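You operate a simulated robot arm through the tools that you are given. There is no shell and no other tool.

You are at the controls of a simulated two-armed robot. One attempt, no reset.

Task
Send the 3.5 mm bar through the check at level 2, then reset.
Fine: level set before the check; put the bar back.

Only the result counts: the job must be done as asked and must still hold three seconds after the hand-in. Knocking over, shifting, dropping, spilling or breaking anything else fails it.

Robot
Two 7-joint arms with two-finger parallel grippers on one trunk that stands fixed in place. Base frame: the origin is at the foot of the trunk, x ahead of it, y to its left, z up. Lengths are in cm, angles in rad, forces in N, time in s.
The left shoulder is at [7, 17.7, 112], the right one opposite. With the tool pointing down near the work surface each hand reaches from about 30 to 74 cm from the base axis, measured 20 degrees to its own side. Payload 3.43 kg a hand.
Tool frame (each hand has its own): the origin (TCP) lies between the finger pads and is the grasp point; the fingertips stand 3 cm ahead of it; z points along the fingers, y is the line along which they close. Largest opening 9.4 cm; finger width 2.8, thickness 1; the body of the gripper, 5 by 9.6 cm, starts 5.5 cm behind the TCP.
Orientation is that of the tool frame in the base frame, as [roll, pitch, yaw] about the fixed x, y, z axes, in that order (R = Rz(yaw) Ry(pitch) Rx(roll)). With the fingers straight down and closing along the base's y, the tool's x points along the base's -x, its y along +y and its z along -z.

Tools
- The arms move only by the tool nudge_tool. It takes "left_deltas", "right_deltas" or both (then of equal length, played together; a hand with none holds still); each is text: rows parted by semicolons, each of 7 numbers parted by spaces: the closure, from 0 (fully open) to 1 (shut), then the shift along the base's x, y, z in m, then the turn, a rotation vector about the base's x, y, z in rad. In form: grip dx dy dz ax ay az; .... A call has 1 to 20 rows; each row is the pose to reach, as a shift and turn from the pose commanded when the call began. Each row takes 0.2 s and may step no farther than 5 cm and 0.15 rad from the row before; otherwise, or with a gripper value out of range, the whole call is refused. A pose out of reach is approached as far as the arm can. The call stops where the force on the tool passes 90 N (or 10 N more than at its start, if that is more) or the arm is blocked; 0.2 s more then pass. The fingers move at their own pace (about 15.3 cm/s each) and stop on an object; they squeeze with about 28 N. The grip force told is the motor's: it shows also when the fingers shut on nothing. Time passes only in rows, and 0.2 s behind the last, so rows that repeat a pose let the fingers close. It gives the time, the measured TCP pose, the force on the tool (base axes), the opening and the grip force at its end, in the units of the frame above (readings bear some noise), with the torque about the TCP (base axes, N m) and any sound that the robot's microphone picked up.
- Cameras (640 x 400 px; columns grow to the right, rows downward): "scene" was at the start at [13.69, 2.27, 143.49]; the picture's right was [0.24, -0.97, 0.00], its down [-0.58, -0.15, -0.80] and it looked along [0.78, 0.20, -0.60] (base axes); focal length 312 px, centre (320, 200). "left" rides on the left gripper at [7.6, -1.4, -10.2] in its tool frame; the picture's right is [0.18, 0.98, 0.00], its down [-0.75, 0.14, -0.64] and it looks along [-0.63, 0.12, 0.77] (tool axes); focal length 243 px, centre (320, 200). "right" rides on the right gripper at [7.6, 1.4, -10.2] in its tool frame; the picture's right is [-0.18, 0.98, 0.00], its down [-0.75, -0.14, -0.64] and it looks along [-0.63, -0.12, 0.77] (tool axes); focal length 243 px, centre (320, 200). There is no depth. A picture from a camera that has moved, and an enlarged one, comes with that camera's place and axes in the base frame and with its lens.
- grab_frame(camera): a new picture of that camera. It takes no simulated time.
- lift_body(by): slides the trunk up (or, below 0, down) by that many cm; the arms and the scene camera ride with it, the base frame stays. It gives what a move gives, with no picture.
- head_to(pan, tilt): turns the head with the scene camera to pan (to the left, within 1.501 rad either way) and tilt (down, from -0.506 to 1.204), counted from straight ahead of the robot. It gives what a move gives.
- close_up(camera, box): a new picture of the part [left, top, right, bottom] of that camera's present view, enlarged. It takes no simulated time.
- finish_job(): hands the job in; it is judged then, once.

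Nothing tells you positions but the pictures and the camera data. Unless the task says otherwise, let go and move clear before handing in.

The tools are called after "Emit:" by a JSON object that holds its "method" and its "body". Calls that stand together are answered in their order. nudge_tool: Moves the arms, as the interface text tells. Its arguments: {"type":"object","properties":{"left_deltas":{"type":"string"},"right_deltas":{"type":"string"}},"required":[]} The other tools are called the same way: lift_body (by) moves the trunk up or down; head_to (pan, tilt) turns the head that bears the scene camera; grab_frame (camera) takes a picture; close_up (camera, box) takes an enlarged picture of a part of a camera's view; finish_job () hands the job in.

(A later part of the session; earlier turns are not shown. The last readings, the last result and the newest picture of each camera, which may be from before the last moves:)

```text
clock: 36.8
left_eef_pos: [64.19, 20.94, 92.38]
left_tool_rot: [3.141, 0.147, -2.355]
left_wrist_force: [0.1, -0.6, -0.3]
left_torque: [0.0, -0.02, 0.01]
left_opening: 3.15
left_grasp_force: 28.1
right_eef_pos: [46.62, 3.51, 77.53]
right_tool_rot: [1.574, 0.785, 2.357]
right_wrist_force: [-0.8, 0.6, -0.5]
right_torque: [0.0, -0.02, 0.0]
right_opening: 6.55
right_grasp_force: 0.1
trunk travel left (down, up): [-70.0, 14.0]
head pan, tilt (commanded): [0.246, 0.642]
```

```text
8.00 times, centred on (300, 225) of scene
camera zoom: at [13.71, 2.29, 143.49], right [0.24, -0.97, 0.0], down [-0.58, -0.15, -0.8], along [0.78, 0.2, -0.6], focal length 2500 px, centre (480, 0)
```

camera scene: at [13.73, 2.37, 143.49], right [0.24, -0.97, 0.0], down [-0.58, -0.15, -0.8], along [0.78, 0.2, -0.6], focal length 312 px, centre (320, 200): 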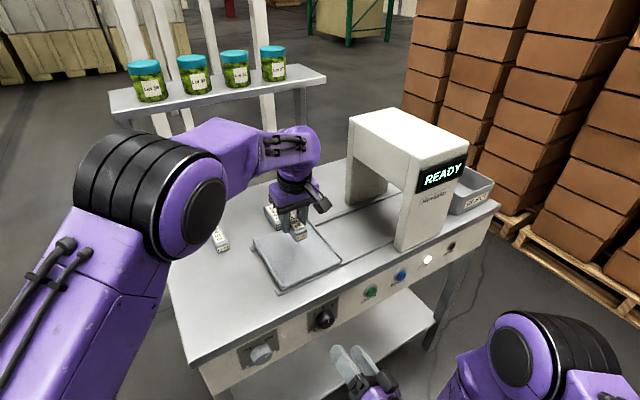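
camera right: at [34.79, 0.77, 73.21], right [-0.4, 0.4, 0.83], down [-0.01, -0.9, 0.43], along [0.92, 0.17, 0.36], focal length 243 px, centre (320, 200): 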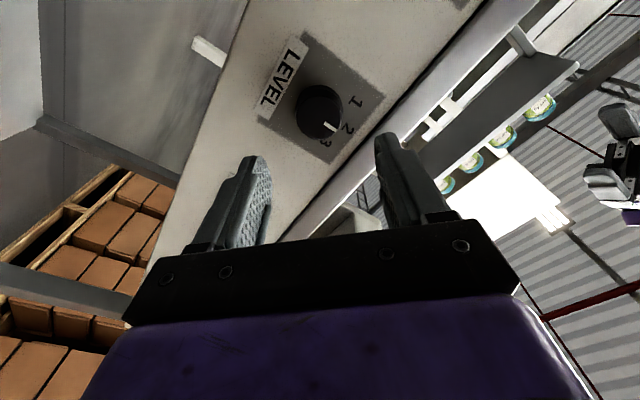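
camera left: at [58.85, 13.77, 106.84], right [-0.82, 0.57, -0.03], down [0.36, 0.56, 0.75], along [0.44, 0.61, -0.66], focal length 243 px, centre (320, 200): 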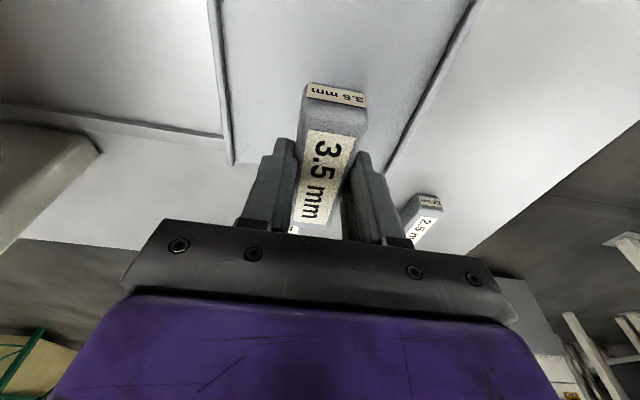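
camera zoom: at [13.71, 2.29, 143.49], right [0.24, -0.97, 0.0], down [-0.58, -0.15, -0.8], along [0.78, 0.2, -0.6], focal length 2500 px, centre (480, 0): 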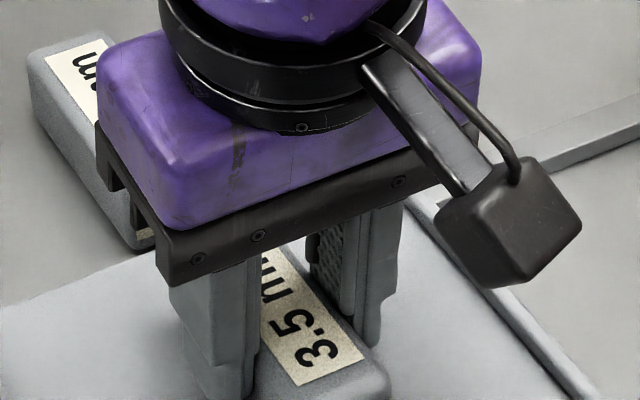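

Emit:
{"method": "nudge_tool", "body": {"left_deltas": "1 0 0 -0.002 0 0 0; 1 0 0 -0.004 0 0 0; 1 0 0 -0.004 0 0 0"}}

Emit:
{"method": "close_up", "body": {"camera": "scene", "box": [260, 220, 340, 270]}}

```text
clock: 37.6
left_eef_pos: [64.43, 21.02, 91.94]
left_tool_rot: [3.141, 0.151, -2.355]
left_wrist_force: [-0.5, -0.3, -1.7]
left_torque: [-0.02, -0.02, 0.04]
left_opening: 3.14
left_grasp_force: 27.7
right_eef_pos: [46.65, 3.54, 77.49]
right_tool_rot: [1.573, 0.784, 2.358]
right_wrist_force: [-0.4, 0.6, 0.2]
right_torque: [0.04, -0.01, 0.0]
right_opening: 6.58
right_grasp_force: 0.0
trunk travel left (down, up): [-70.0, 14.0]
head pan, tilt (commanded): [0.246, 0.642]
```

```text
8.00 times, centred on (300, 245) of scene
camera zoom: at [13.7, 2.28, 143.49], right [0.24, -0.97, 0.0], down [-0.58, -0.15, -0.8], along [0.78, 0.2, -0.6], focal length 2500 px, centre (480, -160)
```

zoom: 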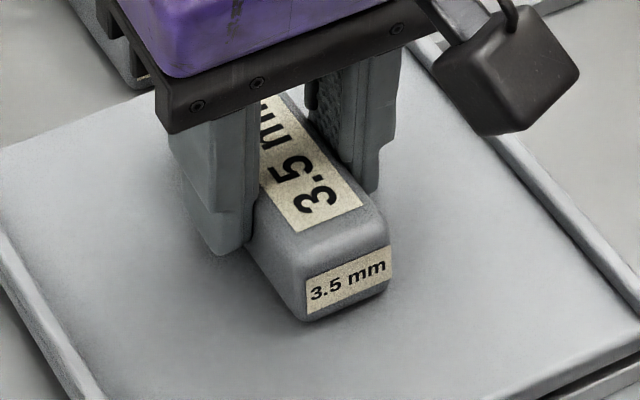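

Emit:
{"method": "nudge_tool", "body": {"left_deltas": "1 0 0 -0.002 0 0 0; 1 0 0 -0.003 0 0 0; 1 0 0 -0.003 0 0 0"}}

Emit:
{"method": "close_up", "body": {"camera": "scene", "box": [260, 220, 340, 270]}}

```text
clock: 38.4
left_eef_pos: [64.29, 21.11, 91.82]
left_tool_rot: [-3.14, 0.151, -2.356]
left_wrist_force: [1.7, 2.2, 6.9]
left_torque: [-0.13, 0.13, 0.02]
left_opening: 3.16
left_grasp_force: 28.4
right_eef_pos: [46.61, 3.67, 77.65]
right_tool_rot: [1.57, 0.786, 2.358]
right_wrist_force: [0.6, 0.0, 0.9]
right_torque: [0.0, 0.0, 0.01]
right_opening: 6.55
right_grasp_force: 0.1
trunk travel left (down, up): [-70.0, 14.0]
head pan, tilt (commanded): [0.246, 0.642]
```

```text
8.00 times, centred on (300, 245) of scene
camera zoom: at [13.62, 2.28, 143.51], right [0.24, -0.97, 0.0], down [-0.58, -0.15, -0.8], along [0.78, 0.2, -0.6], focal length 2500 px, centre (480, -160)
```

zoom: 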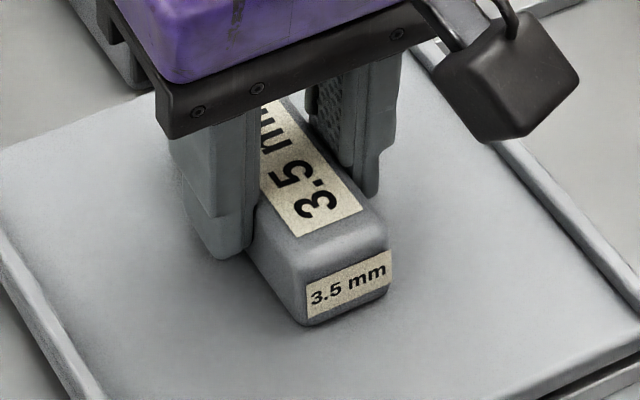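

The bar has touched down on the tray with about 7 N of contact. I'll relax slightly, open and lift the left hand straight up.

Emit:
{"method": "nudge_tool", "body": {"left_deltas": "1 0 0 0.002 0 0 0; 0.8 0 0 0.002 0 0 0; 0.5 0 0 0.002 0 0 0; 0.5 0 0 0.002 0 0 0; 0.5 0 0 0.02 0 0 0; 0.5 0 0 0.05 0 0 0; 0.5 0 0 0.09 0 0 0; 0.5 0 0 0.13 0 0 0; 0.5 0 0 0.13 0 0 0"}}

Emit:
{"method": "close_up", "body": {"camera": "scene", "box": [220, 190, 380, 290]}}

Emit:
{"method": "grab_frame", "body": {"camera": "left"}}

```text
clock: 40.4
left_eef_pos: [64.34, 21.08, 104.71]
left_tool_rot: [-3.142, 0.149, -2.356]
left_wrist_force: [0.1, -0.3, 0.0]
left_torque: [0.03, 0.0, 0.01]
left_opening: 4.71
left_grasp_force: 0.1
right_eef_pos: [46.65, 3.66, 77.45]
right_tool_rot: [1.572, 0.787, 2.359]
right_wrist_force: [0.3, 0.6, 0.5]
right_torque: [-0.01, 0.01, -0.01]
right_opening: 6.63
right_grasp_force: 0.1
trunk travel left (down, up): [-70.0, 14.0]
head pan, tilt (commanded): [0.246, 0.642]
```

```text
4.00 times, centred on (300, 240) of scene
camera zoom: at [13.77, 2.3, 143.48], right [0.24, -0.97, 0.0], down [-0.58, -0.15, -0.8], along [0.78, 0.2, -0.6], focal length 1250 px, centre (400, 40)
```

zoom: 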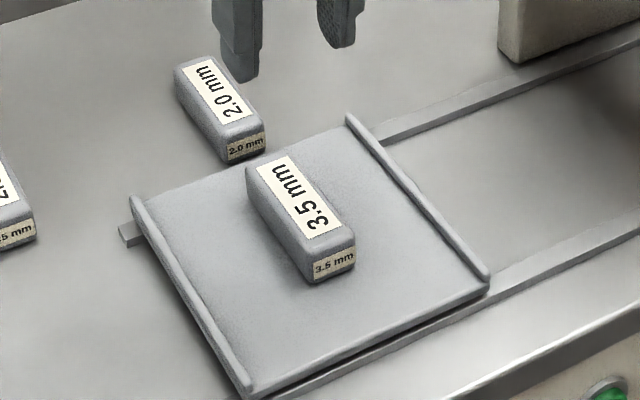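

```text
taken
camera left: at [58.96, 13.63, 113.66], right [-0.82, 0.57, -0.03], down [0.36, 0.56, 0.75], along [0.44, 0.61, -0.66], focal length 243 px, centre (320, 200)
```

left: 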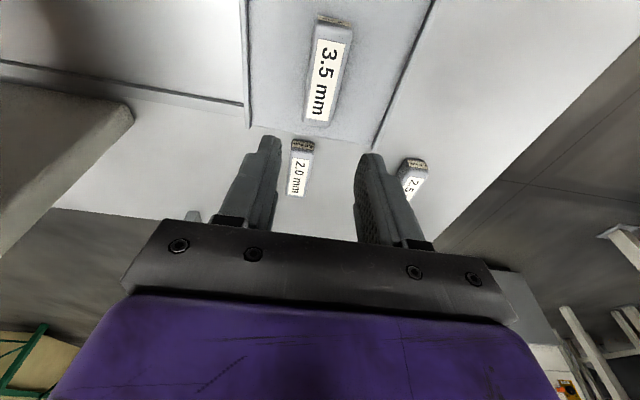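

The 3.5 mm bar sits near the middle of the tray. I'll move the left hand aside and bring the right hand, fingers closed, in front of the CHECK button.

Emit:
{"method": "nudge_tool", "body": {"left_deltas": "0.5 -0.015 0.012 0.01 0 0 0; 0.5 -0.03 0.025 0.02 0 0 0; 0.5 -0.05 0.04 0.03 0 0 0; 0.5 -0.07 0.055 0.04 0 0 0; 0.5 -0.085 0.07 0.05 0 0 0; 0.5 -0.1 0.08 0.05 0 0 0; 0.5 -0.1 0.08 0.05 0 0 0", "right_deltas": "0.6 0.02 -0.013 0 -0.0926 -0.0926 0; 1 0.04 -0.026 0 -0.185 -0.185 0; 1 0.06 -0.039 0 -0.278 -0.278 0; 1 0.08 -0.052 0 -0.37 -0.37 0; 1 0.1 -0.065 0 -0.463 -0.463 0; 1 0.122 -0.078 0 -0.555 -0.555 0; 1 0.122 -0.078 0 -0.555 -0.555 0"}}

Emit:
{"method": "grab_frame", "body": {"camera": "right"}}

Emit:
{"method": "grab_frame", "body": {"camera": "scene"}}

Emit:
{"method": "close_up", "body": {"camera": "scene", "box": [330, 240, 490, 340]}}

```text
clock: 42.0
left_eef_pos: [54.21, 29.01, 109.78]
left_tool_rot: [3.141, 0.151, -2.356]
left_wrist_force: [-1.1, 0.0, 0.1]
left_torque: [0.01, 0.01, -0.02]
left_opening: 4.7
left_grasp_force: 0.0
right_eef_pos: [58.8, -4.33, 77.63]
right_tool_rot: [-2.801, 1.567, -2.015]
right_wrist_force: [0.6, -0.3, 0.0]
right_torque: [0.0, 0.02, -0.03]
right_opening: 0.0
right_grasp_force: 28.0
trunk travel left (down, up): [-70.0, 14.0]
head pan, tilt (commanded): [0.246, 0.642]
```

```text
taken
camera right: at [50.61, -10.63, 70.0], right [-0.69, 0.7, 0.18], down [-0.35, -0.55, 0.75], along [0.63, 0.46, 0.63], focal length 243 px, centre (320, 200)
```

right: 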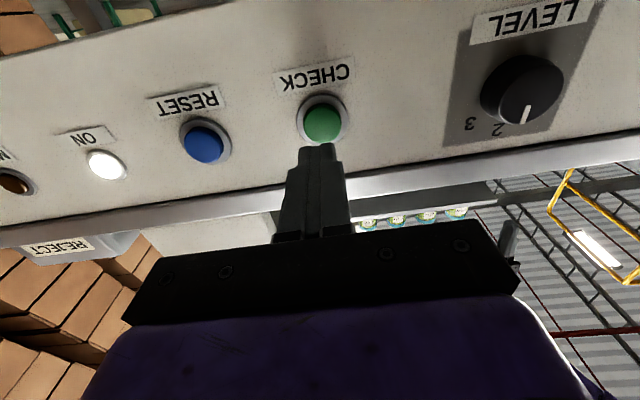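

```text
taken
camera scene: at [13.73, 2.28, 143.49], right [0.24, -0.97, 0.0], down [-0.58, -0.15, -0.8], along [0.78, 0.2, -0.6], focal length 312 px, centre (320, 200)
```

scene: 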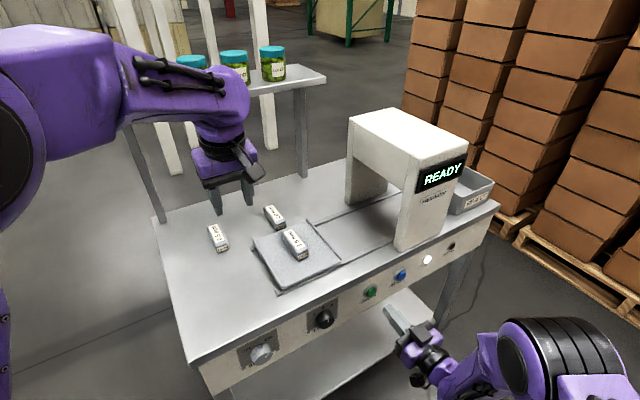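

```text
4.00 times, centred on (410, 290) of scene
camera zoom: at [13.73, 2.28, 143.49], right [0.24, -0.97, 0.0], down [-0.58, -0.15, -0.8], along [0.78, 0.2, -0.6], focal length 1250 px, centre (-40, -160)
```

zoom: 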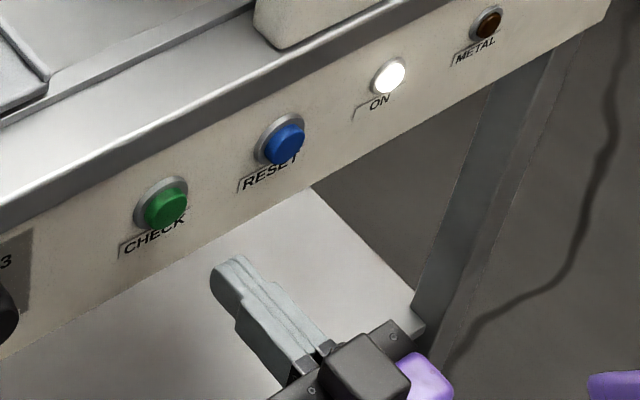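

The closed fingertips point at the CHECK button, about 0.2 cm off. I'll correct that and advance until just short of the button.

Emit:
{"method": "nudge_tool", "body": {"right_deltas": "1 0.01 0.013 -0.001 0 0 0; 1 0.02 0.023 -0.001 0 0 0; 1 0.0295 0.0325 -0.001 0 0 0; 1 0.0295 0.0325 -0.001 0 0 0"}}

Emit:
{"method": "grab_frame", "body": {"camera": "right"}}

Emit:
{"method": "close_up", "body": {"camera": "scene", "box": [340, 260, 436, 320]}}

```text
clock: 43.0
left_eef_pos: [54.2, 29.01, 109.74]
left_tool_rot: [-3.141, 0.151, -2.356]
left_wrist_force: [0.5, 0.4, -0.9]
left_torque: [0.01, 0.0, -0.01]
left_opening: 4.73
left_grasp_force: 0.2
right_eef_pos: [61.81, -0.85, 77.46]
right_tool_rot: [2.014, 1.57, 2.799]
right_wrist_force: [0.7, 0.1, 0.6]
right_torque: [0.02, 0.0, 0.0]
right_opening: 0.0
right_grasp_force: 28.0
trunk travel left (down, up): [-70.0, 14.0]
head pan, tilt (commanded): [0.246, 0.642]
```

```text
taken
camera right: at [53.5, -7.25, 69.9], right [-0.69, 0.7, 0.19], down [-0.35, -0.55, 0.75], along [0.63, 0.46, 0.63], focal length 243 px, centre (320, 200)
```

right: 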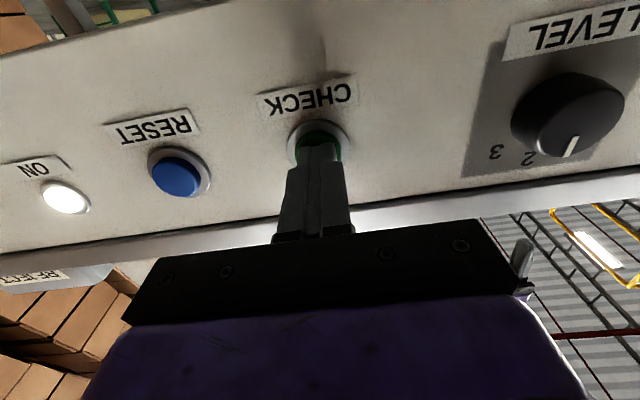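

```text
6.67 times, centred on (388, 290) of scene
camera zoom: at [13.69, 2.27, 143.49], right [0.24, -0.97, 0.0], down [-0.58, -0.15, -0.8], along [0.78, 0.2, -0.6], focal length 2083 px, centre (-133, -400)
```

zoom: 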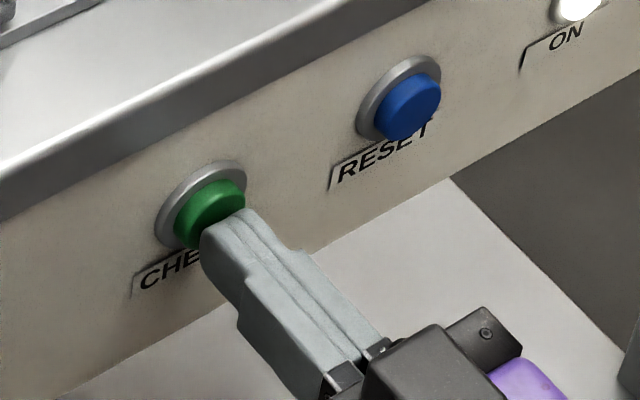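

The fingertips are about half a centimetre from the green button. I'll press in small steps and watch the force.

Emit:
{"method": "nudge_tool", "body": {"right_deltas": "1 0.002 0.002 0 0 0 0; 1 0.004 0.004 0 0 0 0; 1 0.0055 0.0055 0 0 0 0; 1 0.0055 0.0055 0 0 0 0"}}

Emit:
{"method": "grab_frame", "body": {"camera": "scene"}}

Emit:
{"method": "close_up", "body": {"camera": "scene", "box": [340, 260, 436, 320]}}

```text
clock: 44.0
left_eef_pos: [54.26, 28.93, 109.65]
left_tool_rot: [3.141, 0.151, -2.356]
left_wrist_force: [-0.8, -0.4, 0.7]
left_torque: [0.0, -0.02, 0.03]
left_opening: 4.73
left_grasp_force: 0.1
right_eef_pos: [62.33, -0.5, 77.41]
right_tool_rot: [2.507, 1.57, -2.99]
right_wrist_force: [-4.5, -2.6, -2.6]
right_torque: [-0.04, 0.03, 0.04]
right_opening: 0.04
right_grasp_force: 28.1
trunk travel left (down, up): [-70.0, 14.0]
head pan, tilt (commanded): [0.246, 0.642]
heard: click
```

```text
taken
camera scene: at [13.65, 2.23, 143.49], right [0.24, -0.97, 0.0], down [-0.58, -0.15, -0.8], along [0.78, 0.2, -0.6], focal length 312 px, centre (320, 200)
```

scene: 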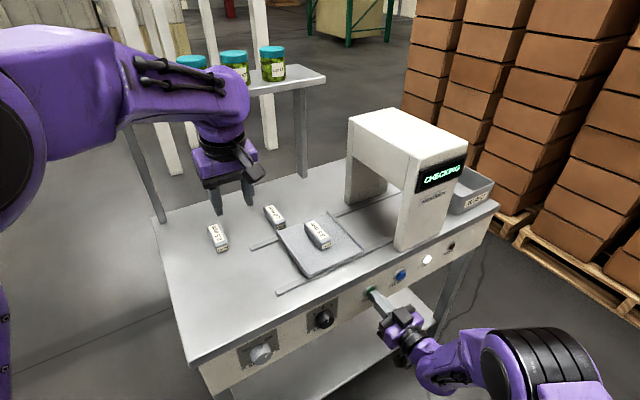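

```text
6.67 times, centred on (388, 290) of scene
camera zoom: at [13.65, 2.23, 143.49], right [0.24, -0.97, 0.0], down [-0.58, -0.15, -0.8], along [0.78, 0.2, -0.6], focal length 2083 px, centre (-133, -400)
```

zoom: 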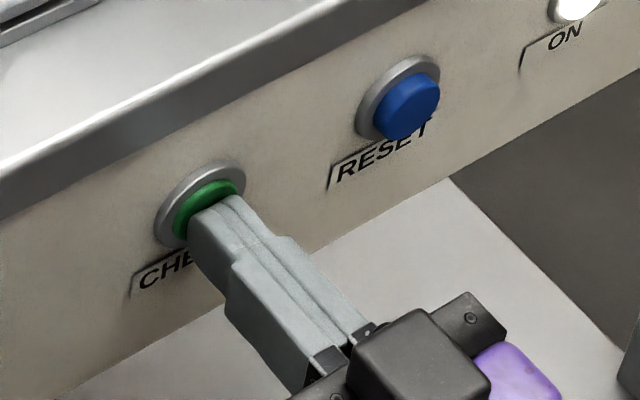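

The button clicked, the display reads CHECKING, and the tray is moving by itself toward the arch. I'll pull the right hand back and watch the cycle.

Emit:
{"method": "nudge_tool", "body": {"right_deltas": "1 -0.015 -0.015 0 0 0 0; 1 -0.035 -0.035 0 0 0 0; 1 -0.045 -0.045 0 0 0 0; 1 -0.045 -0.045 0 0 0 0; 1 -0.045 -0.045 0 0 0 0; 1 -0.045 -0.045 0 0 0 0"}}

Emit:
{"method": "grab_frame", "body": {"camera": "scene"}}

```text
clock: 45.4
left_eef_pos: [54.21, 28.98, 109.69]
left_tool_rot: [3.141, 0.151, -2.355]
left_wrist_force: [-0.7, 0.0, -0.3]
left_torque: [-0.04, -0.02, 0.01]
left_opening: 4.71
left_grasp_force: 0.1
right_eef_pos: [57.84, -4.86, 77.62]
right_tool_rot: [2.151, 1.569, 2.933]
right_wrist_force: [-0.3, 0.2, 0.2]
right_torque: [0.01, -0.02, 0.0]
right_opening: 0.0
right_grasp_force: 28.4
trunk travel left (down, up): [-70.0, 14.0]
head pan, tilt (commanded): [0.246, 0.642]
```

```text
taken
camera scene: at [13.7, 2.29, 143.49], right [0.24, -0.97, 0.0], down [-0.58, -0.15, -0.8], along [0.78, 0.2, -0.6], focal length 312 px, centre (320, 200)
```

scene: 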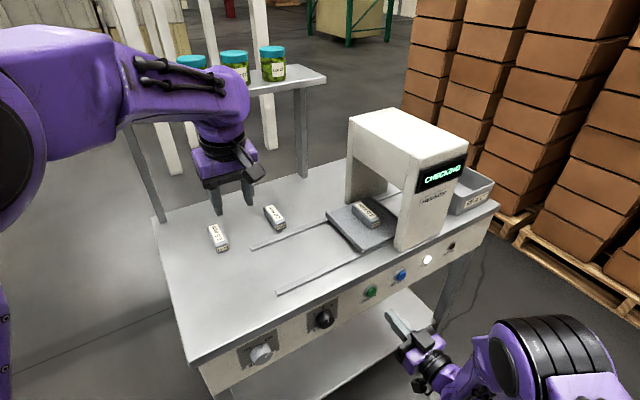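

The tray is carrying the bar through the arch. While it runs I'll shift the right hand 10 cm along the panel to face RESET.

Emit:
{"method": "nudge_tool", "body": {"right_deltas": "1 0.018 -0.018 0 0 0 0; 1 0.036 -0.036 0 0 0 0; 1 0.054 -0.054 0 0 0 0; 1 0.0715 -0.0705 0 0 0 0; 1 0.0715 -0.0705 0 0 0 0; 1 0.0715 -0.0705 0 0 0 0; 1 0.0715 -0.0705 0 0 0 0; 1 0.0715 -0.0705 0 0 0 0"}}

Emit:
{"method": "grab_frame", "body": {"camera": "scene"}}

Emit:
{"method": "grab_frame", "body": {"camera": "right"}}

```text
clock: 47.2
left_eef_pos: [54.44, 28.88, 109.76]
left_tool_rot: [-3.141, 0.15, -2.355]
left_wrist_force: [-0.2, 0.9, -0.4]
left_torque: [0.01, -0.01, 0.01]
left_opening: 4.72
left_grasp_force: 0.0
right_eef_pos: [65.07, -11.78, 77.54]
right_tool_rot: [2.29, 1.568, 3.074]
right_wrist_force: [0.2, 0.8, -0.8]
right_torque: [0.01, 0.01, -0.01]
right_opening: 0.0
right_grasp_force: 27.4
trunk travel left (down, up): [-70.0, 14.0]
head pan, tilt (commanded): [0.246, 0.642]
```

```text
taken
camera scene: at [13.69, 2.29, 143.49], right [0.24, -0.97, 0.0], down [-0.58, -0.15, -0.8], along [0.78, 0.2, -0.6], focal length 312 px, centre (320, 200)
```

scene: 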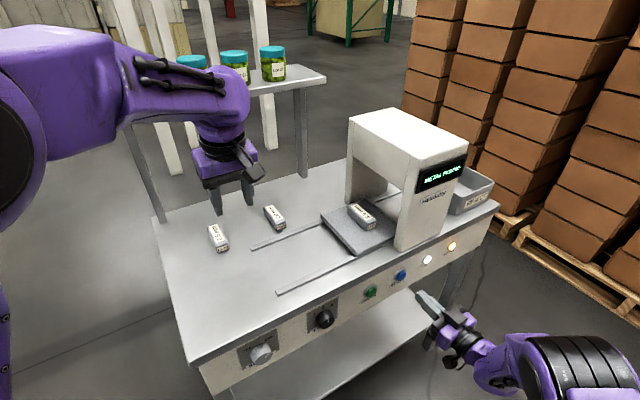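

```text
taken
camera right: at [56.66, -18.14, 69.95], right [-0.69, 0.7, 0.18], down [-0.35, -0.55, 0.75], along [0.63, 0.46, 0.63], focal length 243 px, centre (320, 200)
```

right: 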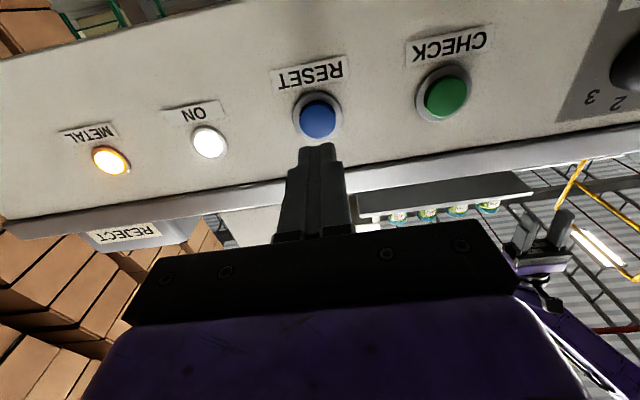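

The METAL lamp is lit and the display has changed. I'll zoom in on the display and wait to see whether the tray is still moving.

Emit:
{"method": "close_up", "body": {"camera": "scene", "box": [320, 150, 480, 250]}}

Emit:
{"method": "nudge_tool", "body": {"right_deltas": "1 0 0 0 0 0 0; 1 0 0 0 0 0 0; 1 0 0 0 0 0 0; 1 0 0 0 0 0 0; 1 0 0 0 0 0 0; 1 0 0 0 0 0 0; 1 0 0 0 0 0 0"}}

Emit:
{"method": "close_up", "body": {"camera": "scene", "box": [320, 150, 480, 250]}}

```text
4.00 times, centred on (400, 200) of scene
camera zoom: at [13.69, 2.29, 143.49], right [0.24, -0.97, 0.0], down [-0.58, -0.15, -0.8], along [0.78, 0.2, -0.6], focal length 1250 px, centre (0, 200)
```

zoom: 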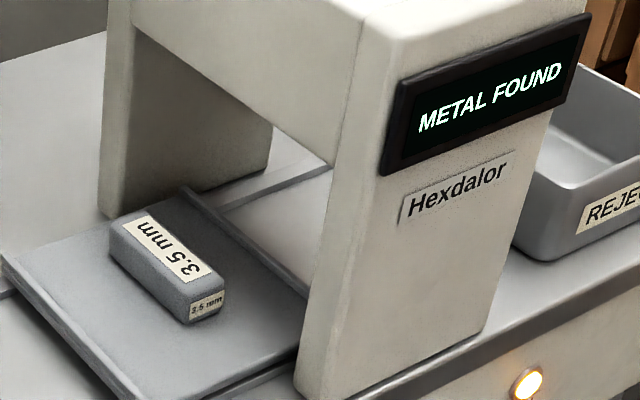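

```text
clock: 48.8
left_eef_pos: [54.38, 29.01, 109.72]
left_tool_rot: [-3.141, 0.151, -2.356]
left_wrist_force: [-0.6, -0.2, -0.8]
left_torque: [0.03, -0.02, 0.01]
left_opening: 4.69
left_grasp_force: 0.1
right_eef_pos: [65.02, -11.76, 77.5]
right_tool_rot: [2.195, 1.569, 2.979]
right_wrist_force: [0.4, 0.1, 0.5]
right_torque: [0.01, 0.04, 0.01]
right_opening: 0.0
right_grasp_force: 27.9
trunk travel left (down, up): [-70.0, 14.0]
head pan, tilt (commanded): [0.246, 0.642]
```

```text
4.00 times, centred on (400, 200) of scene
camera zoom: at [13.69, 2.28, 143.49], right [0.24, -0.97, 0.0], down [-0.58, -0.15, -0.8], along [0.78, 0.2, -0.6], focal length 1250 px, centre (0, 200)
```

zoom: 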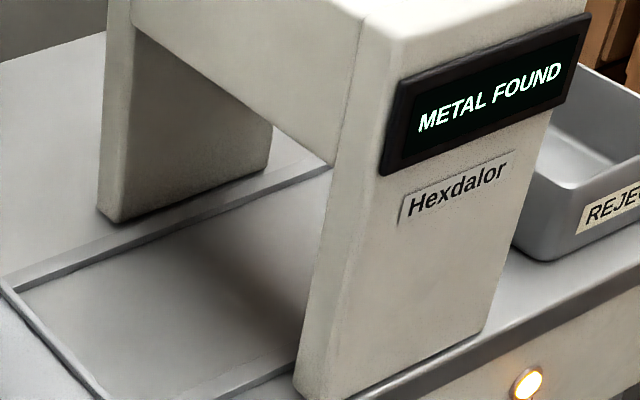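

METAL FOUND is shown and the tray has gone back home. I'll check the tray, then press RESET.

Emit:
{"method": "grab_frame", "body": {"camera": "scene"}}

Emit:
{"method": "nudge_tool", "body": {"right_deltas": "1 0.013 0.012 -0.001 0 0 0; 1 0.026 0.025 -0.001 0 0 0; 1 0.0375 0.036 -0.001 0 0 0; 1 0.0375 0.036 -0.001 0 0 0"}}

Emit:
{"method": "grab_frame", "body": {"camera": "right"}}

Emit:
{"method": "close_up", "body": {"camera": "scene", "box": [360, 240, 456, 300]}}

```text
taken
camera scene: at [13.69, 2.28, 143.49], right [0.24, -0.97, 0.0], down [-0.58, -0.15, -0.8], along [0.78, 0.2, -0.6], focal length 312 px, centre (320, 200)
```

scene: 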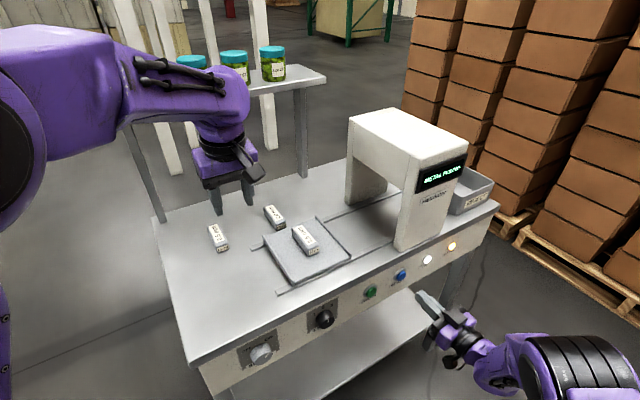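

```text
clock: 49.8
left_eef_pos: [54.28, 29.0, 109.76]
left_tool_rot: [3.14, 0.149, -2.356]
left_wrist_force: [0.8, -1.0, -0.4]
left_torque: [0.01, 0.01, 0.06]
left_opening: 4.69
left_grasp_force: 0.2
right_eef_pos: [68.85, -8.35, 77.36]
right_tool_rot: [2.389, 1.569, -3.111]
right_wrist_force: [0.1, -0.6, -1.0]
right_torque: [-0.03, -0.03, 0.03]
right_opening: 0.0
right_grasp_force: 28.6
trunk travel left (down, up): [-70.0, 14.0]
head pan, tilt (commanded): [0.246, 0.642]
```

```text
taken
camera right: at [60.48, -14.73, 69.76], right [-0.69, 0.7, 0.18], down [-0.35, -0.55, 0.75], along [0.63, 0.46, 0.63], focal length 243 px, centre (320, 200)
```

right: 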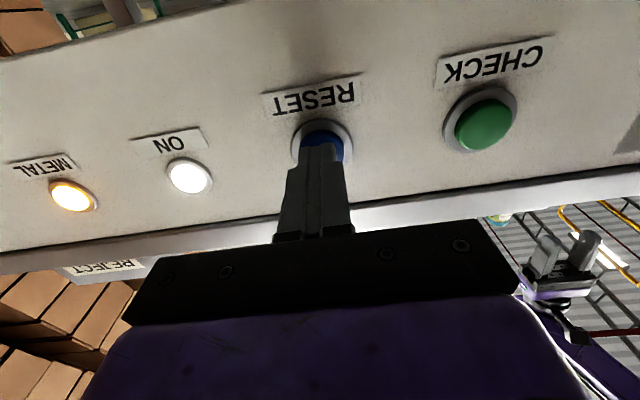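

```text
6.67 times, centred on (408, 270) of scene
camera zoom: at [13.69, 2.27, 143.49], right [0.24, -0.97, 0.0], down [-0.58, -0.15, -0.8], along [0.78, 0.2, -0.6], focal length 2083 px, centre (-267, -267)
```

zoom: 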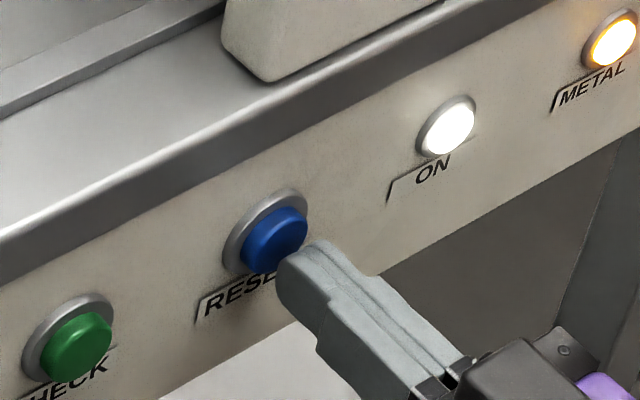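

The fingertips are just off the blue button. Before pressing I'll check that the tray has finished its return.

Emit:
{"method": "grab_frame", "body": {"camera": "scene"}}

Emit:
{"method": "close_up", "body": {"camera": "scene", "box": [220, 190, 380, 290]}}

```text
taken
camera scene: at [13.69, 2.27, 143.49], right [0.24, -0.97, 0.0], down [-0.58, -0.15, -0.8], along [0.78, 0.2, -0.6], focal length 312 px, centre (320, 200)
```

scene: 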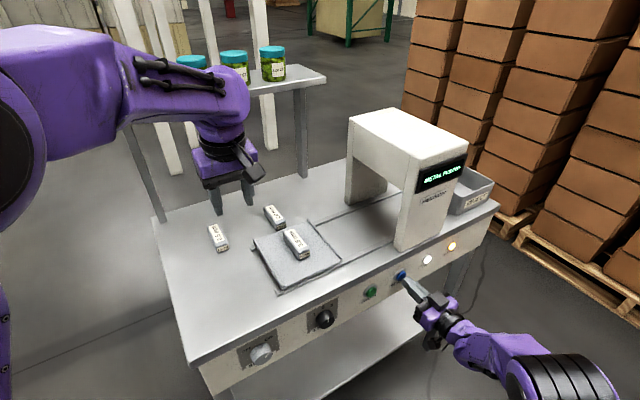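

```text
4.00 times, centred on (300, 240) of scene
camera zoom: at [13.69, 2.27, 143.49], right [0.24, -0.97, 0.0], down [-0.58, -0.15, -0.8], along [0.78, 0.2, -0.6], focal length 1250 px, centre (400, 40)
```

zoom: 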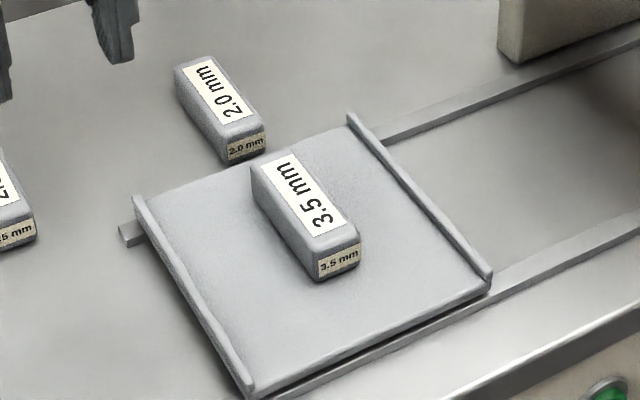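

The tray is home with the bar on it. I'll wait briefly, then press RESET.

Emit:
{"method": "nudge_tool", "body": {"right_deltas": "1 0 0 0 0 0 0; 1 0 0 0 0 0 0; 1 0 0 0 0 0 0; 1 0.003 0.003 0 0 0 0; 1 0.005 0.005 0 0 0 0; 1 0.0065 0.0065 0 0 0 0; 1 0.0065 0.0065 0 0 0 0"}}

Emit:
{"method": "grab_frame", "body": {"camera": "scene"}}

Emit:
{"method": "close_up", "body": {"camera": "scene", "box": [360, 160, 520, 260]}}

Emit:
{"method": "close_up", "body": {"camera": "scene", "box": [360, 240, 456, 300]}}

```text
clock: 51.4
left_eef_pos: [54.26, 28.94, 109.71]
left_tool_rot: [-3.141, 0.149, -2.354]
left_wrist_force: [-0.1, -0.1, -0.8]
left_torque: [-0.04, 0.0, 0.01]
left_opening: 4.68
left_grasp_force: 0.0
right_eef_pos: [69.33, -7.75, 77.34]
right_tool_rot: [2.323, 1.57, 3.11]
right_wrist_force: [-1.4, -1.5, -1.1]
right_torque: [-0.02, 0.03, 0.01]
right_opening: 0.0
right_grasp_force: 27.4
trunk travel left (down, up): [-70.0, 14.0]
head pan, tilt (commanded): [0.246, 0.642]
heard: click
```

```text
taken
camera scene: at [13.68, 2.25, 143.49], right [0.24, -0.97, 0.0], down [-0.58, -0.15, -0.8], along [0.78, 0.2, -0.6], focal length 312 px, centre (320, 200)
```

scene: 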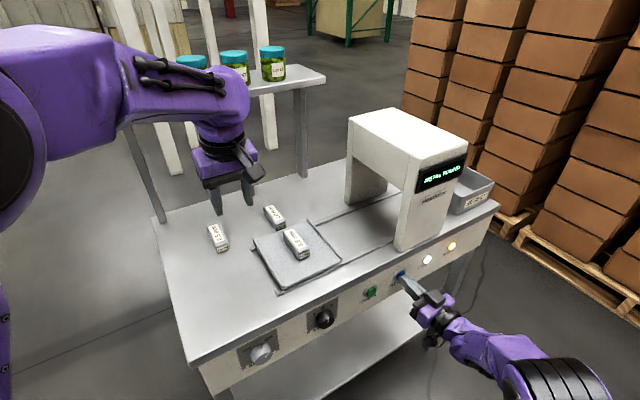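

```text
4.00 times, centred on (440, 210) of scene
camera zoom: at [13.68, 2.25, 143.49], right [0.24, -0.97, 0.0], down [-0.58, -0.15, -0.8], along [0.78, 0.2, -0.6], focal length 1250 px, centre (-160, 160)
```

zoom: 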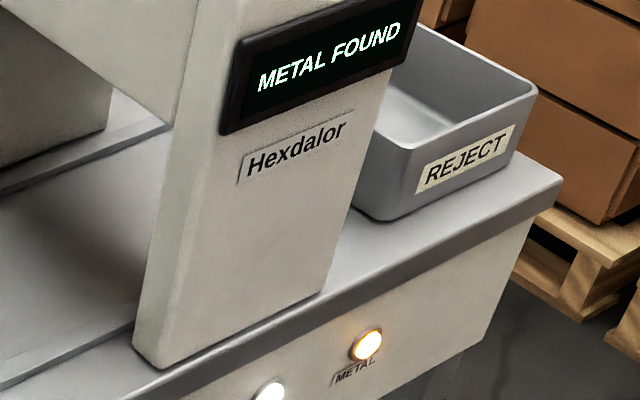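

```text
6.67 times, centred on (408, 270) of scene
camera zoom: at [13.68, 2.25, 143.49], right [0.24, -0.97, 0.0], down [-0.58, -0.15, -0.8], along [0.78, 0.2, -0.6], focal length 2083 px, centre (-267, -267)
```

zoom: 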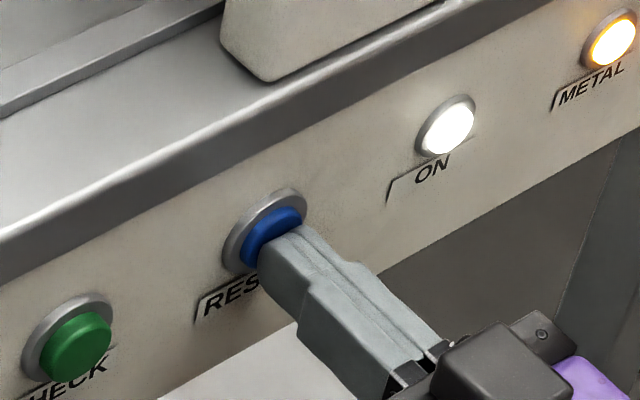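

I heard a click, but METAL FOUND and the lamp are still on. I'll press slightly deeper and hold for a moment before checking again.

Emit:
{"method": "nudge_tool", "body": {"right_deltas": "1 0.0015 0.0015 0 0 0 0; 1 0.0015 0.0015 0 0 0 0; 1 0.0015 0.0015 0 0 0 0; 1 0.0015 0.0015 0 0 0 0; 1 0.0015 0.0015 0 0 0 0"}}

Emit:
{"method": "close_up", "body": {"camera": "scene", "box": [360, 160, 520, 260]}}

Emit:
{"method": "close_up", "body": {"camera": "scene", "box": [360, 240, 456, 300]}}

```text
clock: 52.6
left_eef_pos: [54.25, 28.85, 109.72]
left_tool_rot: [-3.141, 0.15, -2.355]
left_wrist_force: [0.1, 0.7, -0.5]
left_torque: [0.02, -0.04, 0.0]
left_opening: 4.7
left_grasp_force: 0.1
right_eef_pos: [69.5, -7.6, 77.3]
right_tool_rot: [-1.488, 1.571, -0.701]
right_wrist_force: [-5.6, -3.9, -0.6]
right_torque: [-0.02, 0.02, 0.02]
right_opening: 0.01
right_grasp_force: 28.0
trunk travel left (down, up): [-70.0, 14.0]
head pan, tilt (commanded): [0.246, 0.642]
```

```text
4.00 times, centred on (440, 210) of scene
camera zoom: at [13.6, 2.2, 143.5], right [0.24, -0.97, 0.0], down [-0.58, -0.15, -0.8], along [0.78, 0.2, -0.6], focal length 1250 px, centre (-160, 160)
```

zoom: 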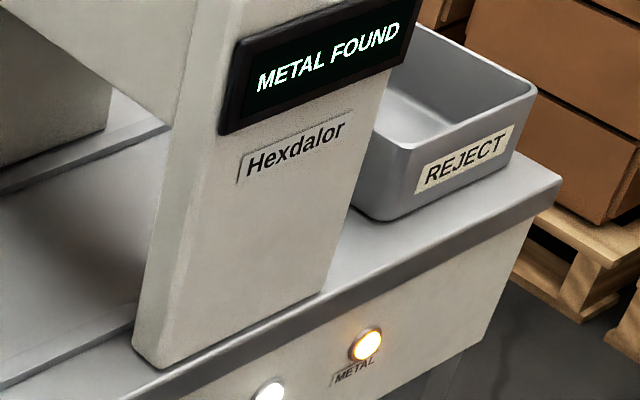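

```text
6.67 times, centred on (408, 270) of scene
camera zoom: at [13.6, 2.2, 143.5], right [0.24, -0.97, 0.0], down [-0.58, -0.15, -0.8], along [0.78, 0.2, -0.6], focal length 2083 px, centre (-267, -267)
```

zoom: 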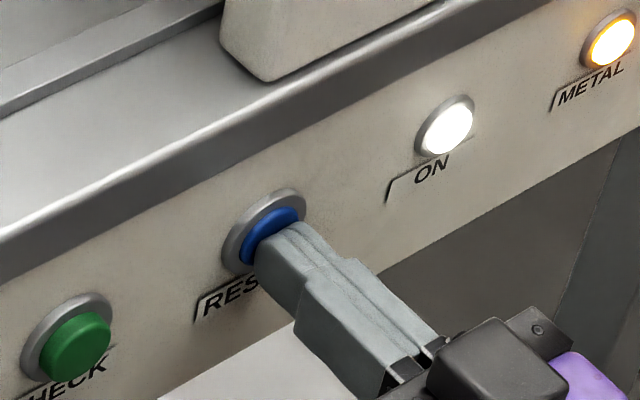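

The button is fully in, but the display hasn't changed. I'll release it and see whether the reset acts on release.

Emit:
{"method": "nudge_tool", "body": {"right_deltas": "1 -0.01 -0.01 0 0 0 0; 1 -0.02 -0.02 0 0 0 0; 1 -0.02 -0.02 0 0 0 0; 1 -0.02 -0.02 0 0 0 0"}}

Emit:
{"method": "grab_frame", "body": {"camera": "scene"}}

Emit:
{"method": "close_up", "body": {"camera": "scene", "box": [360, 160, 520, 260]}}

Emit:
{"method": "close_up", "body": {"camera": "scene", "box": [360, 240, 456, 300]}}

```text
clock: 53.6
left_eef_pos: [54.33, 28.96, 109.65]
left_tool_rot: [-3.14, 0.151, -2.355]
left_wrist_force: [-0.3, 0.0, -0.8]
left_torque: [0.0, -0.01, 0.02]
left_opening: 4.68
left_grasp_force: 0.0
right_eef_pos: [67.52, -9.51, 77.31]
right_tool_rot: [2.198, 1.57, 2.985]
right_wrist_force: [0.0, 1.0, 0.1]
right_torque: [0.0, 0.02, -0.02]
right_opening: 0.01
right_grasp_force: 27.6
trunk travel left (down, up): [-70.0, 14.0]
head pan, tilt (commanded): [0.246, 0.642]
```

```text
taken
camera scene: at [13.69, 2.27, 143.49], right [0.24, -0.97, 0.0], down [-0.58, -0.15, -0.8], along [0.78, 0.2, -0.6], focal length 312 px, centre (320, 200)
```

scene: 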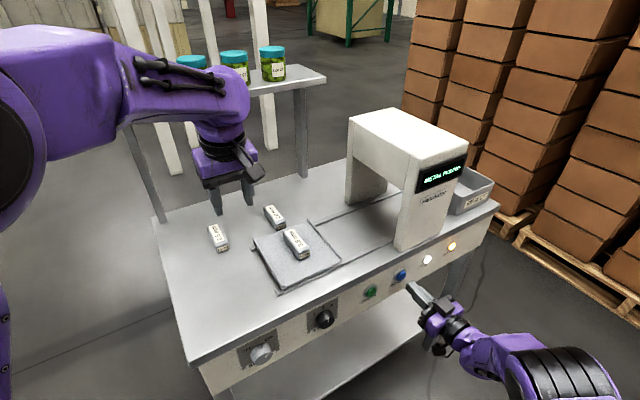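

```text
4.00 times, centred on (440, 210) of scene
camera zoom: at [13.69, 2.27, 143.49], right [0.24, -0.97, 0.0], down [-0.58, -0.15, -0.8], along [0.78, 0.2, -0.6], focal length 1250 px, centre (-160, 160)
```

zoom: 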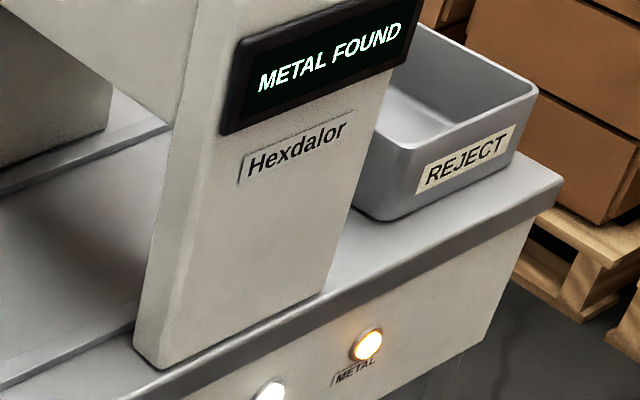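

```text
6.67 times, centred on (408, 270) of scene
camera zoom: at [13.69, 2.27, 143.49], right [0.24, -0.97, 0.0], down [-0.58, -0.15, -0.8], along [0.78, 0.2, -0.6], focal length 2083 px, centre (-267, -267)
```

zoom: 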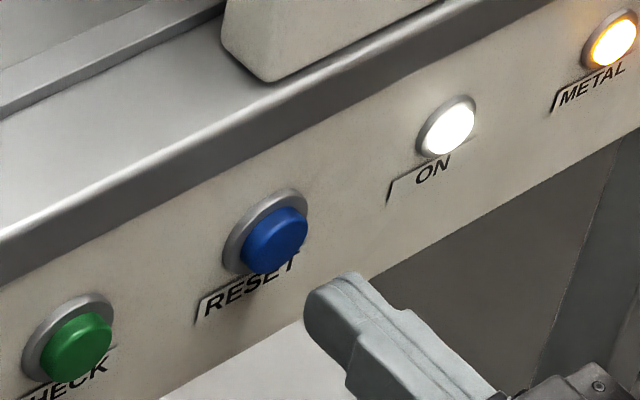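

The reset didn't take, probably because the bar is still on the tray. I'll take the bar off first, then press RESET again with the tray empty. The left hand goes back above the tray to look.

Emit:
{"method": "nudge_tool", "body": {"left_deltas": "0.5 0.02 -0.016 0 0 0 0; 0.5 0.04 -0.032 -0.01 0 0 0; 0.5 0.06 -0.048 -0.02 0 0 0; 0.5 0.08 -0.064 -0.035 0 0 0; 0.5 0.1 -0.08 -0.05 0 0 0; 0.5 0.1 -0.08 -0.05 0 0 0"}}

Emit:
{"method": "grab_frame", "body": {"camera": "left"}}

Emit:
{"method": "close_up", "body": {"camera": "left", "box": [240, 0, 432, 120]}}

Emit:
{"method": "close_up", "body": {"camera": "scene", "box": [220, 190, 380, 290]}}

```text
clock: 55.0
left_eef_pos: [64.32, 20.95, 104.75]
left_tool_rot: [3.141, 0.152, -2.356]
left_wrist_force: [0.1, 0.5, 0.4]
left_torque: [0.0, -0.02, 0.0]
left_opening: 4.7
left_grasp_force: 0.2
right_eef_pos: [67.48, -9.57, 77.22]
right_tool_rot: [2.192, 1.569, 2.976]
right_wrist_force: [-0.6, 0.1, 0.1]
right_torque: [0.02, 0.01, -0.02]
right_opening: 0.0
right_grasp_force: 28.3
trunk travel left (down, up): [-70.0, 14.0]
head pan, tilt (commanded): [0.246, 0.642]
```

```text
taken
camera left: at [59.01, 13.54, 113.64], right [-0.82, 0.57, -0.03], down [0.36, 0.56, 0.75], along [0.44, 0.61, -0.66], focal length 243 px, centre (320, 200)
```

left: 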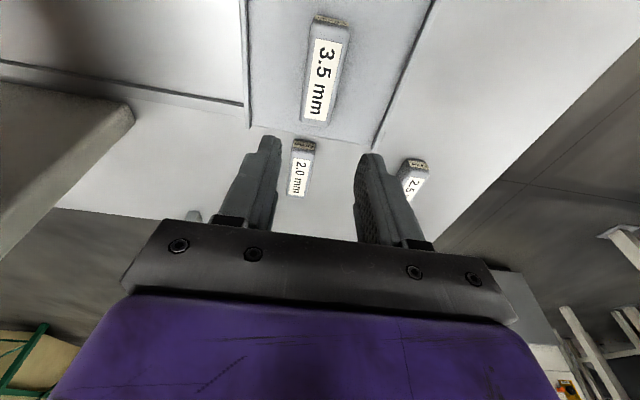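

```text
3.33 times, centred on (336, 60) of left
camera zoom: at [59.01, 13.54, 113.64], right [-0.82, 0.57, -0.03], down [0.36, 0.56, 0.75], along [0.44, 0.61, -0.66], focal length 809 px, centre (267, 667)
```

zoom: 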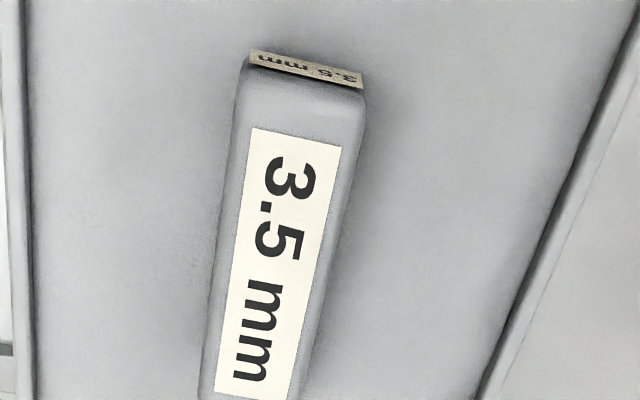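

```text
4.00 times, centred on (300, 240) of scene
camera zoom: at [13.59, 2.29, 143.5], right [0.24, -0.97, 0.0], down [-0.58, -0.15, -0.8], along [0.78, 0.2, -0.6], focal length 1250 px, centre (400, 40)
```

zoom: 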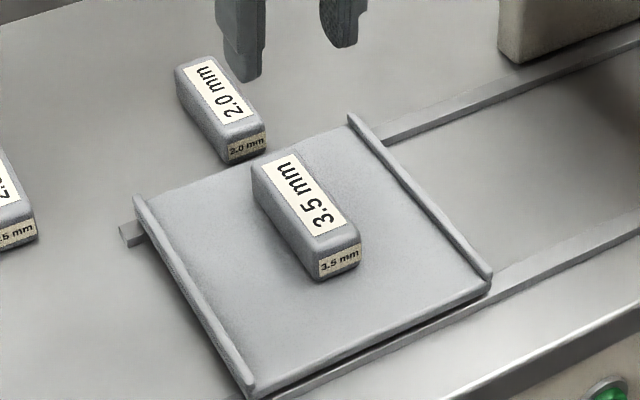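

The bar on the tray lies almost exactly where I set it, offset about 0.17 cm and turned about 1°. I'll correct for that and lower around it.

Emit:
{"method": "nudge_tool", "body": {"left_deltas": "0.5 0.0012 -0.0012 -0.03 0 0 0.02; 0.5 0.0012 -0.0012 -0.06 0 0 0.02; 0.5 0.0012 -0.0012 -0.09 0 0 0.02; 0.5 0.0012 -0.0012 -0.11 0 0 0.02; 0.5 0.0012 -0.0012 -0.122 0 0 0.02; 0.5 0.0012 -0.0012 -0.129 0 0 0.02; 0.5 0.0012 -0.0012 -0.129 0 0 0.02"}}

Emit:
{"method": "grab_frame", "body": {"camera": "left"}}

Emit:
{"method": "close_up", "body": {"camera": "scene", "box": [260, 210, 340, 260]}}

```text
clock: 56.6
left_eef_pos: [64.48, 20.7, 91.91]
left_tool_rot: [-3.141, 0.15, -2.337]
left_wrist_force: [0.0, 0.0, -0.5]
left_torque: [-0.01, 0.02, -0.01]
left_opening: 4.69
left_grasp_force: 0.1
right_eef_pos: [67.52, -9.58, 77.27]
right_tool_rot: [2.145, 1.568, 2.93]
right_wrist_force: [-0.5, 0.1, -0.5]
right_torque: [-0.02, -0.01, 0.03]
right_opening: 0.0
right_grasp_force: 27.5
trunk travel left (down, up): [-70.0, 14.0]
head pan, tilt (commanded): [0.246, 0.642]
```

```text
taken
camera left: at [59.1, 13.25, 100.75], right [-0.83, 0.55, -0.03], down [0.35, 0.57, 0.75], along [0.43, 0.61, -0.66], focal length 243 px, centre (320, 200)
```

left: 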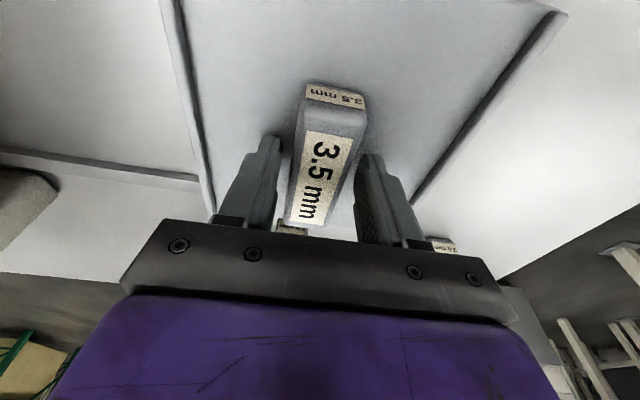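

```text
8.00 times, centred on (300, 235) of scene
camera zoom: at [13.68, 2.27, 143.49], right [0.24, -0.97, 0.0], down [-0.58, -0.15, -0.8], along [0.78, 0.2, -0.6], focal length 2500 px, centre (480, -80)
```

zoom: 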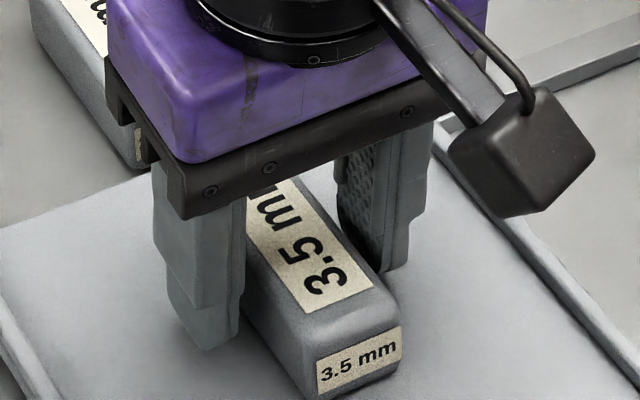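

The fingers straddle the bar evenly. I'll close on it and lift slowly.

Emit:
{"method": "nudge_tool", "body": {"left_deltas": "0.6 0 0 -0.001 0 0 0; 0.7 0 0 -0.001 0 0 0; 1 0 0 -0.001 0 0 0; 1 0 0 -0.001 0 0 0; 1 0 0 -0.001 0 0 0; 1 0 0 0.002 0 0 0; 1 0 0 0.006 0 0 0; 1 0 0 0.012 0 0 0; 1 0 0 0.012 0 0 0"}}

Emit:
{"method": "close_up", "body": {"camera": "scene", "box": [220, 190, 380, 290]}}

Emit:
{"method": "grab_frame", "body": {"camera": "left"}}

```text
clock: 58.6
left_eef_pos: [64.37, 20.88, 93.06]
left_tool_rot: [-3.139, 0.152, -2.336]
left_wrist_force: [-0.1, -0.5, -1.0]
left_torque: [0.03, 0.02, 0.0]
left_opening: 3.15
left_grasp_force: 28.2
right_eef_pos: [67.46, -9.56, 77.23]
right_tool_rot: [2.245, 1.57, 3.03]
right_wrist_force: [0.1, 0.4, 0.6]
right_torque: [0.01, 0.03, 0.01]
right_opening: 0.0
right_grasp_force: 27.8
trunk travel left (down, up): [-70.0, 14.0]
head pan, tilt (commanded): [0.246, 0.642]
```

```text
4.00 times, centred on (300, 240) of scene
camera zoom: at [13.72, 2.28, 143.49], right [0.24, -0.97, 0.0], down [-0.58, -0.15, -0.8], along [0.78, 0.2, -0.6], focal length 1250 px, centre (400, 40)
```

zoom: 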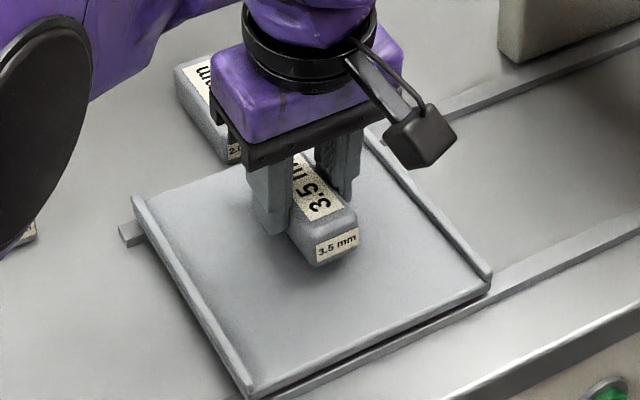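

```text
taken
camera left: at [59.16, 13.32, 101.98], right [-0.83, 0.55, -0.03], down [0.35, 0.57, 0.75], along [0.43, 0.61, -0.66], focal length 243 px, centre (320, 200)
```

left: 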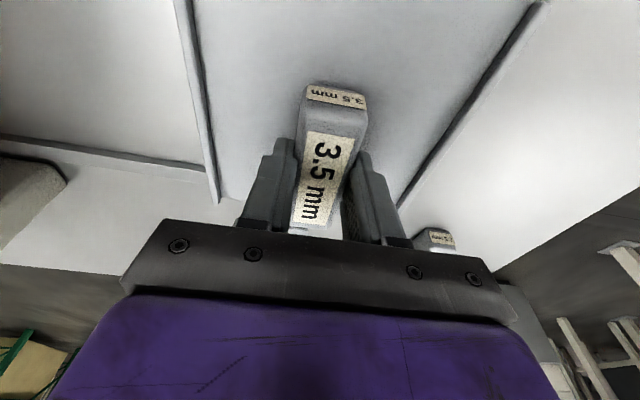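

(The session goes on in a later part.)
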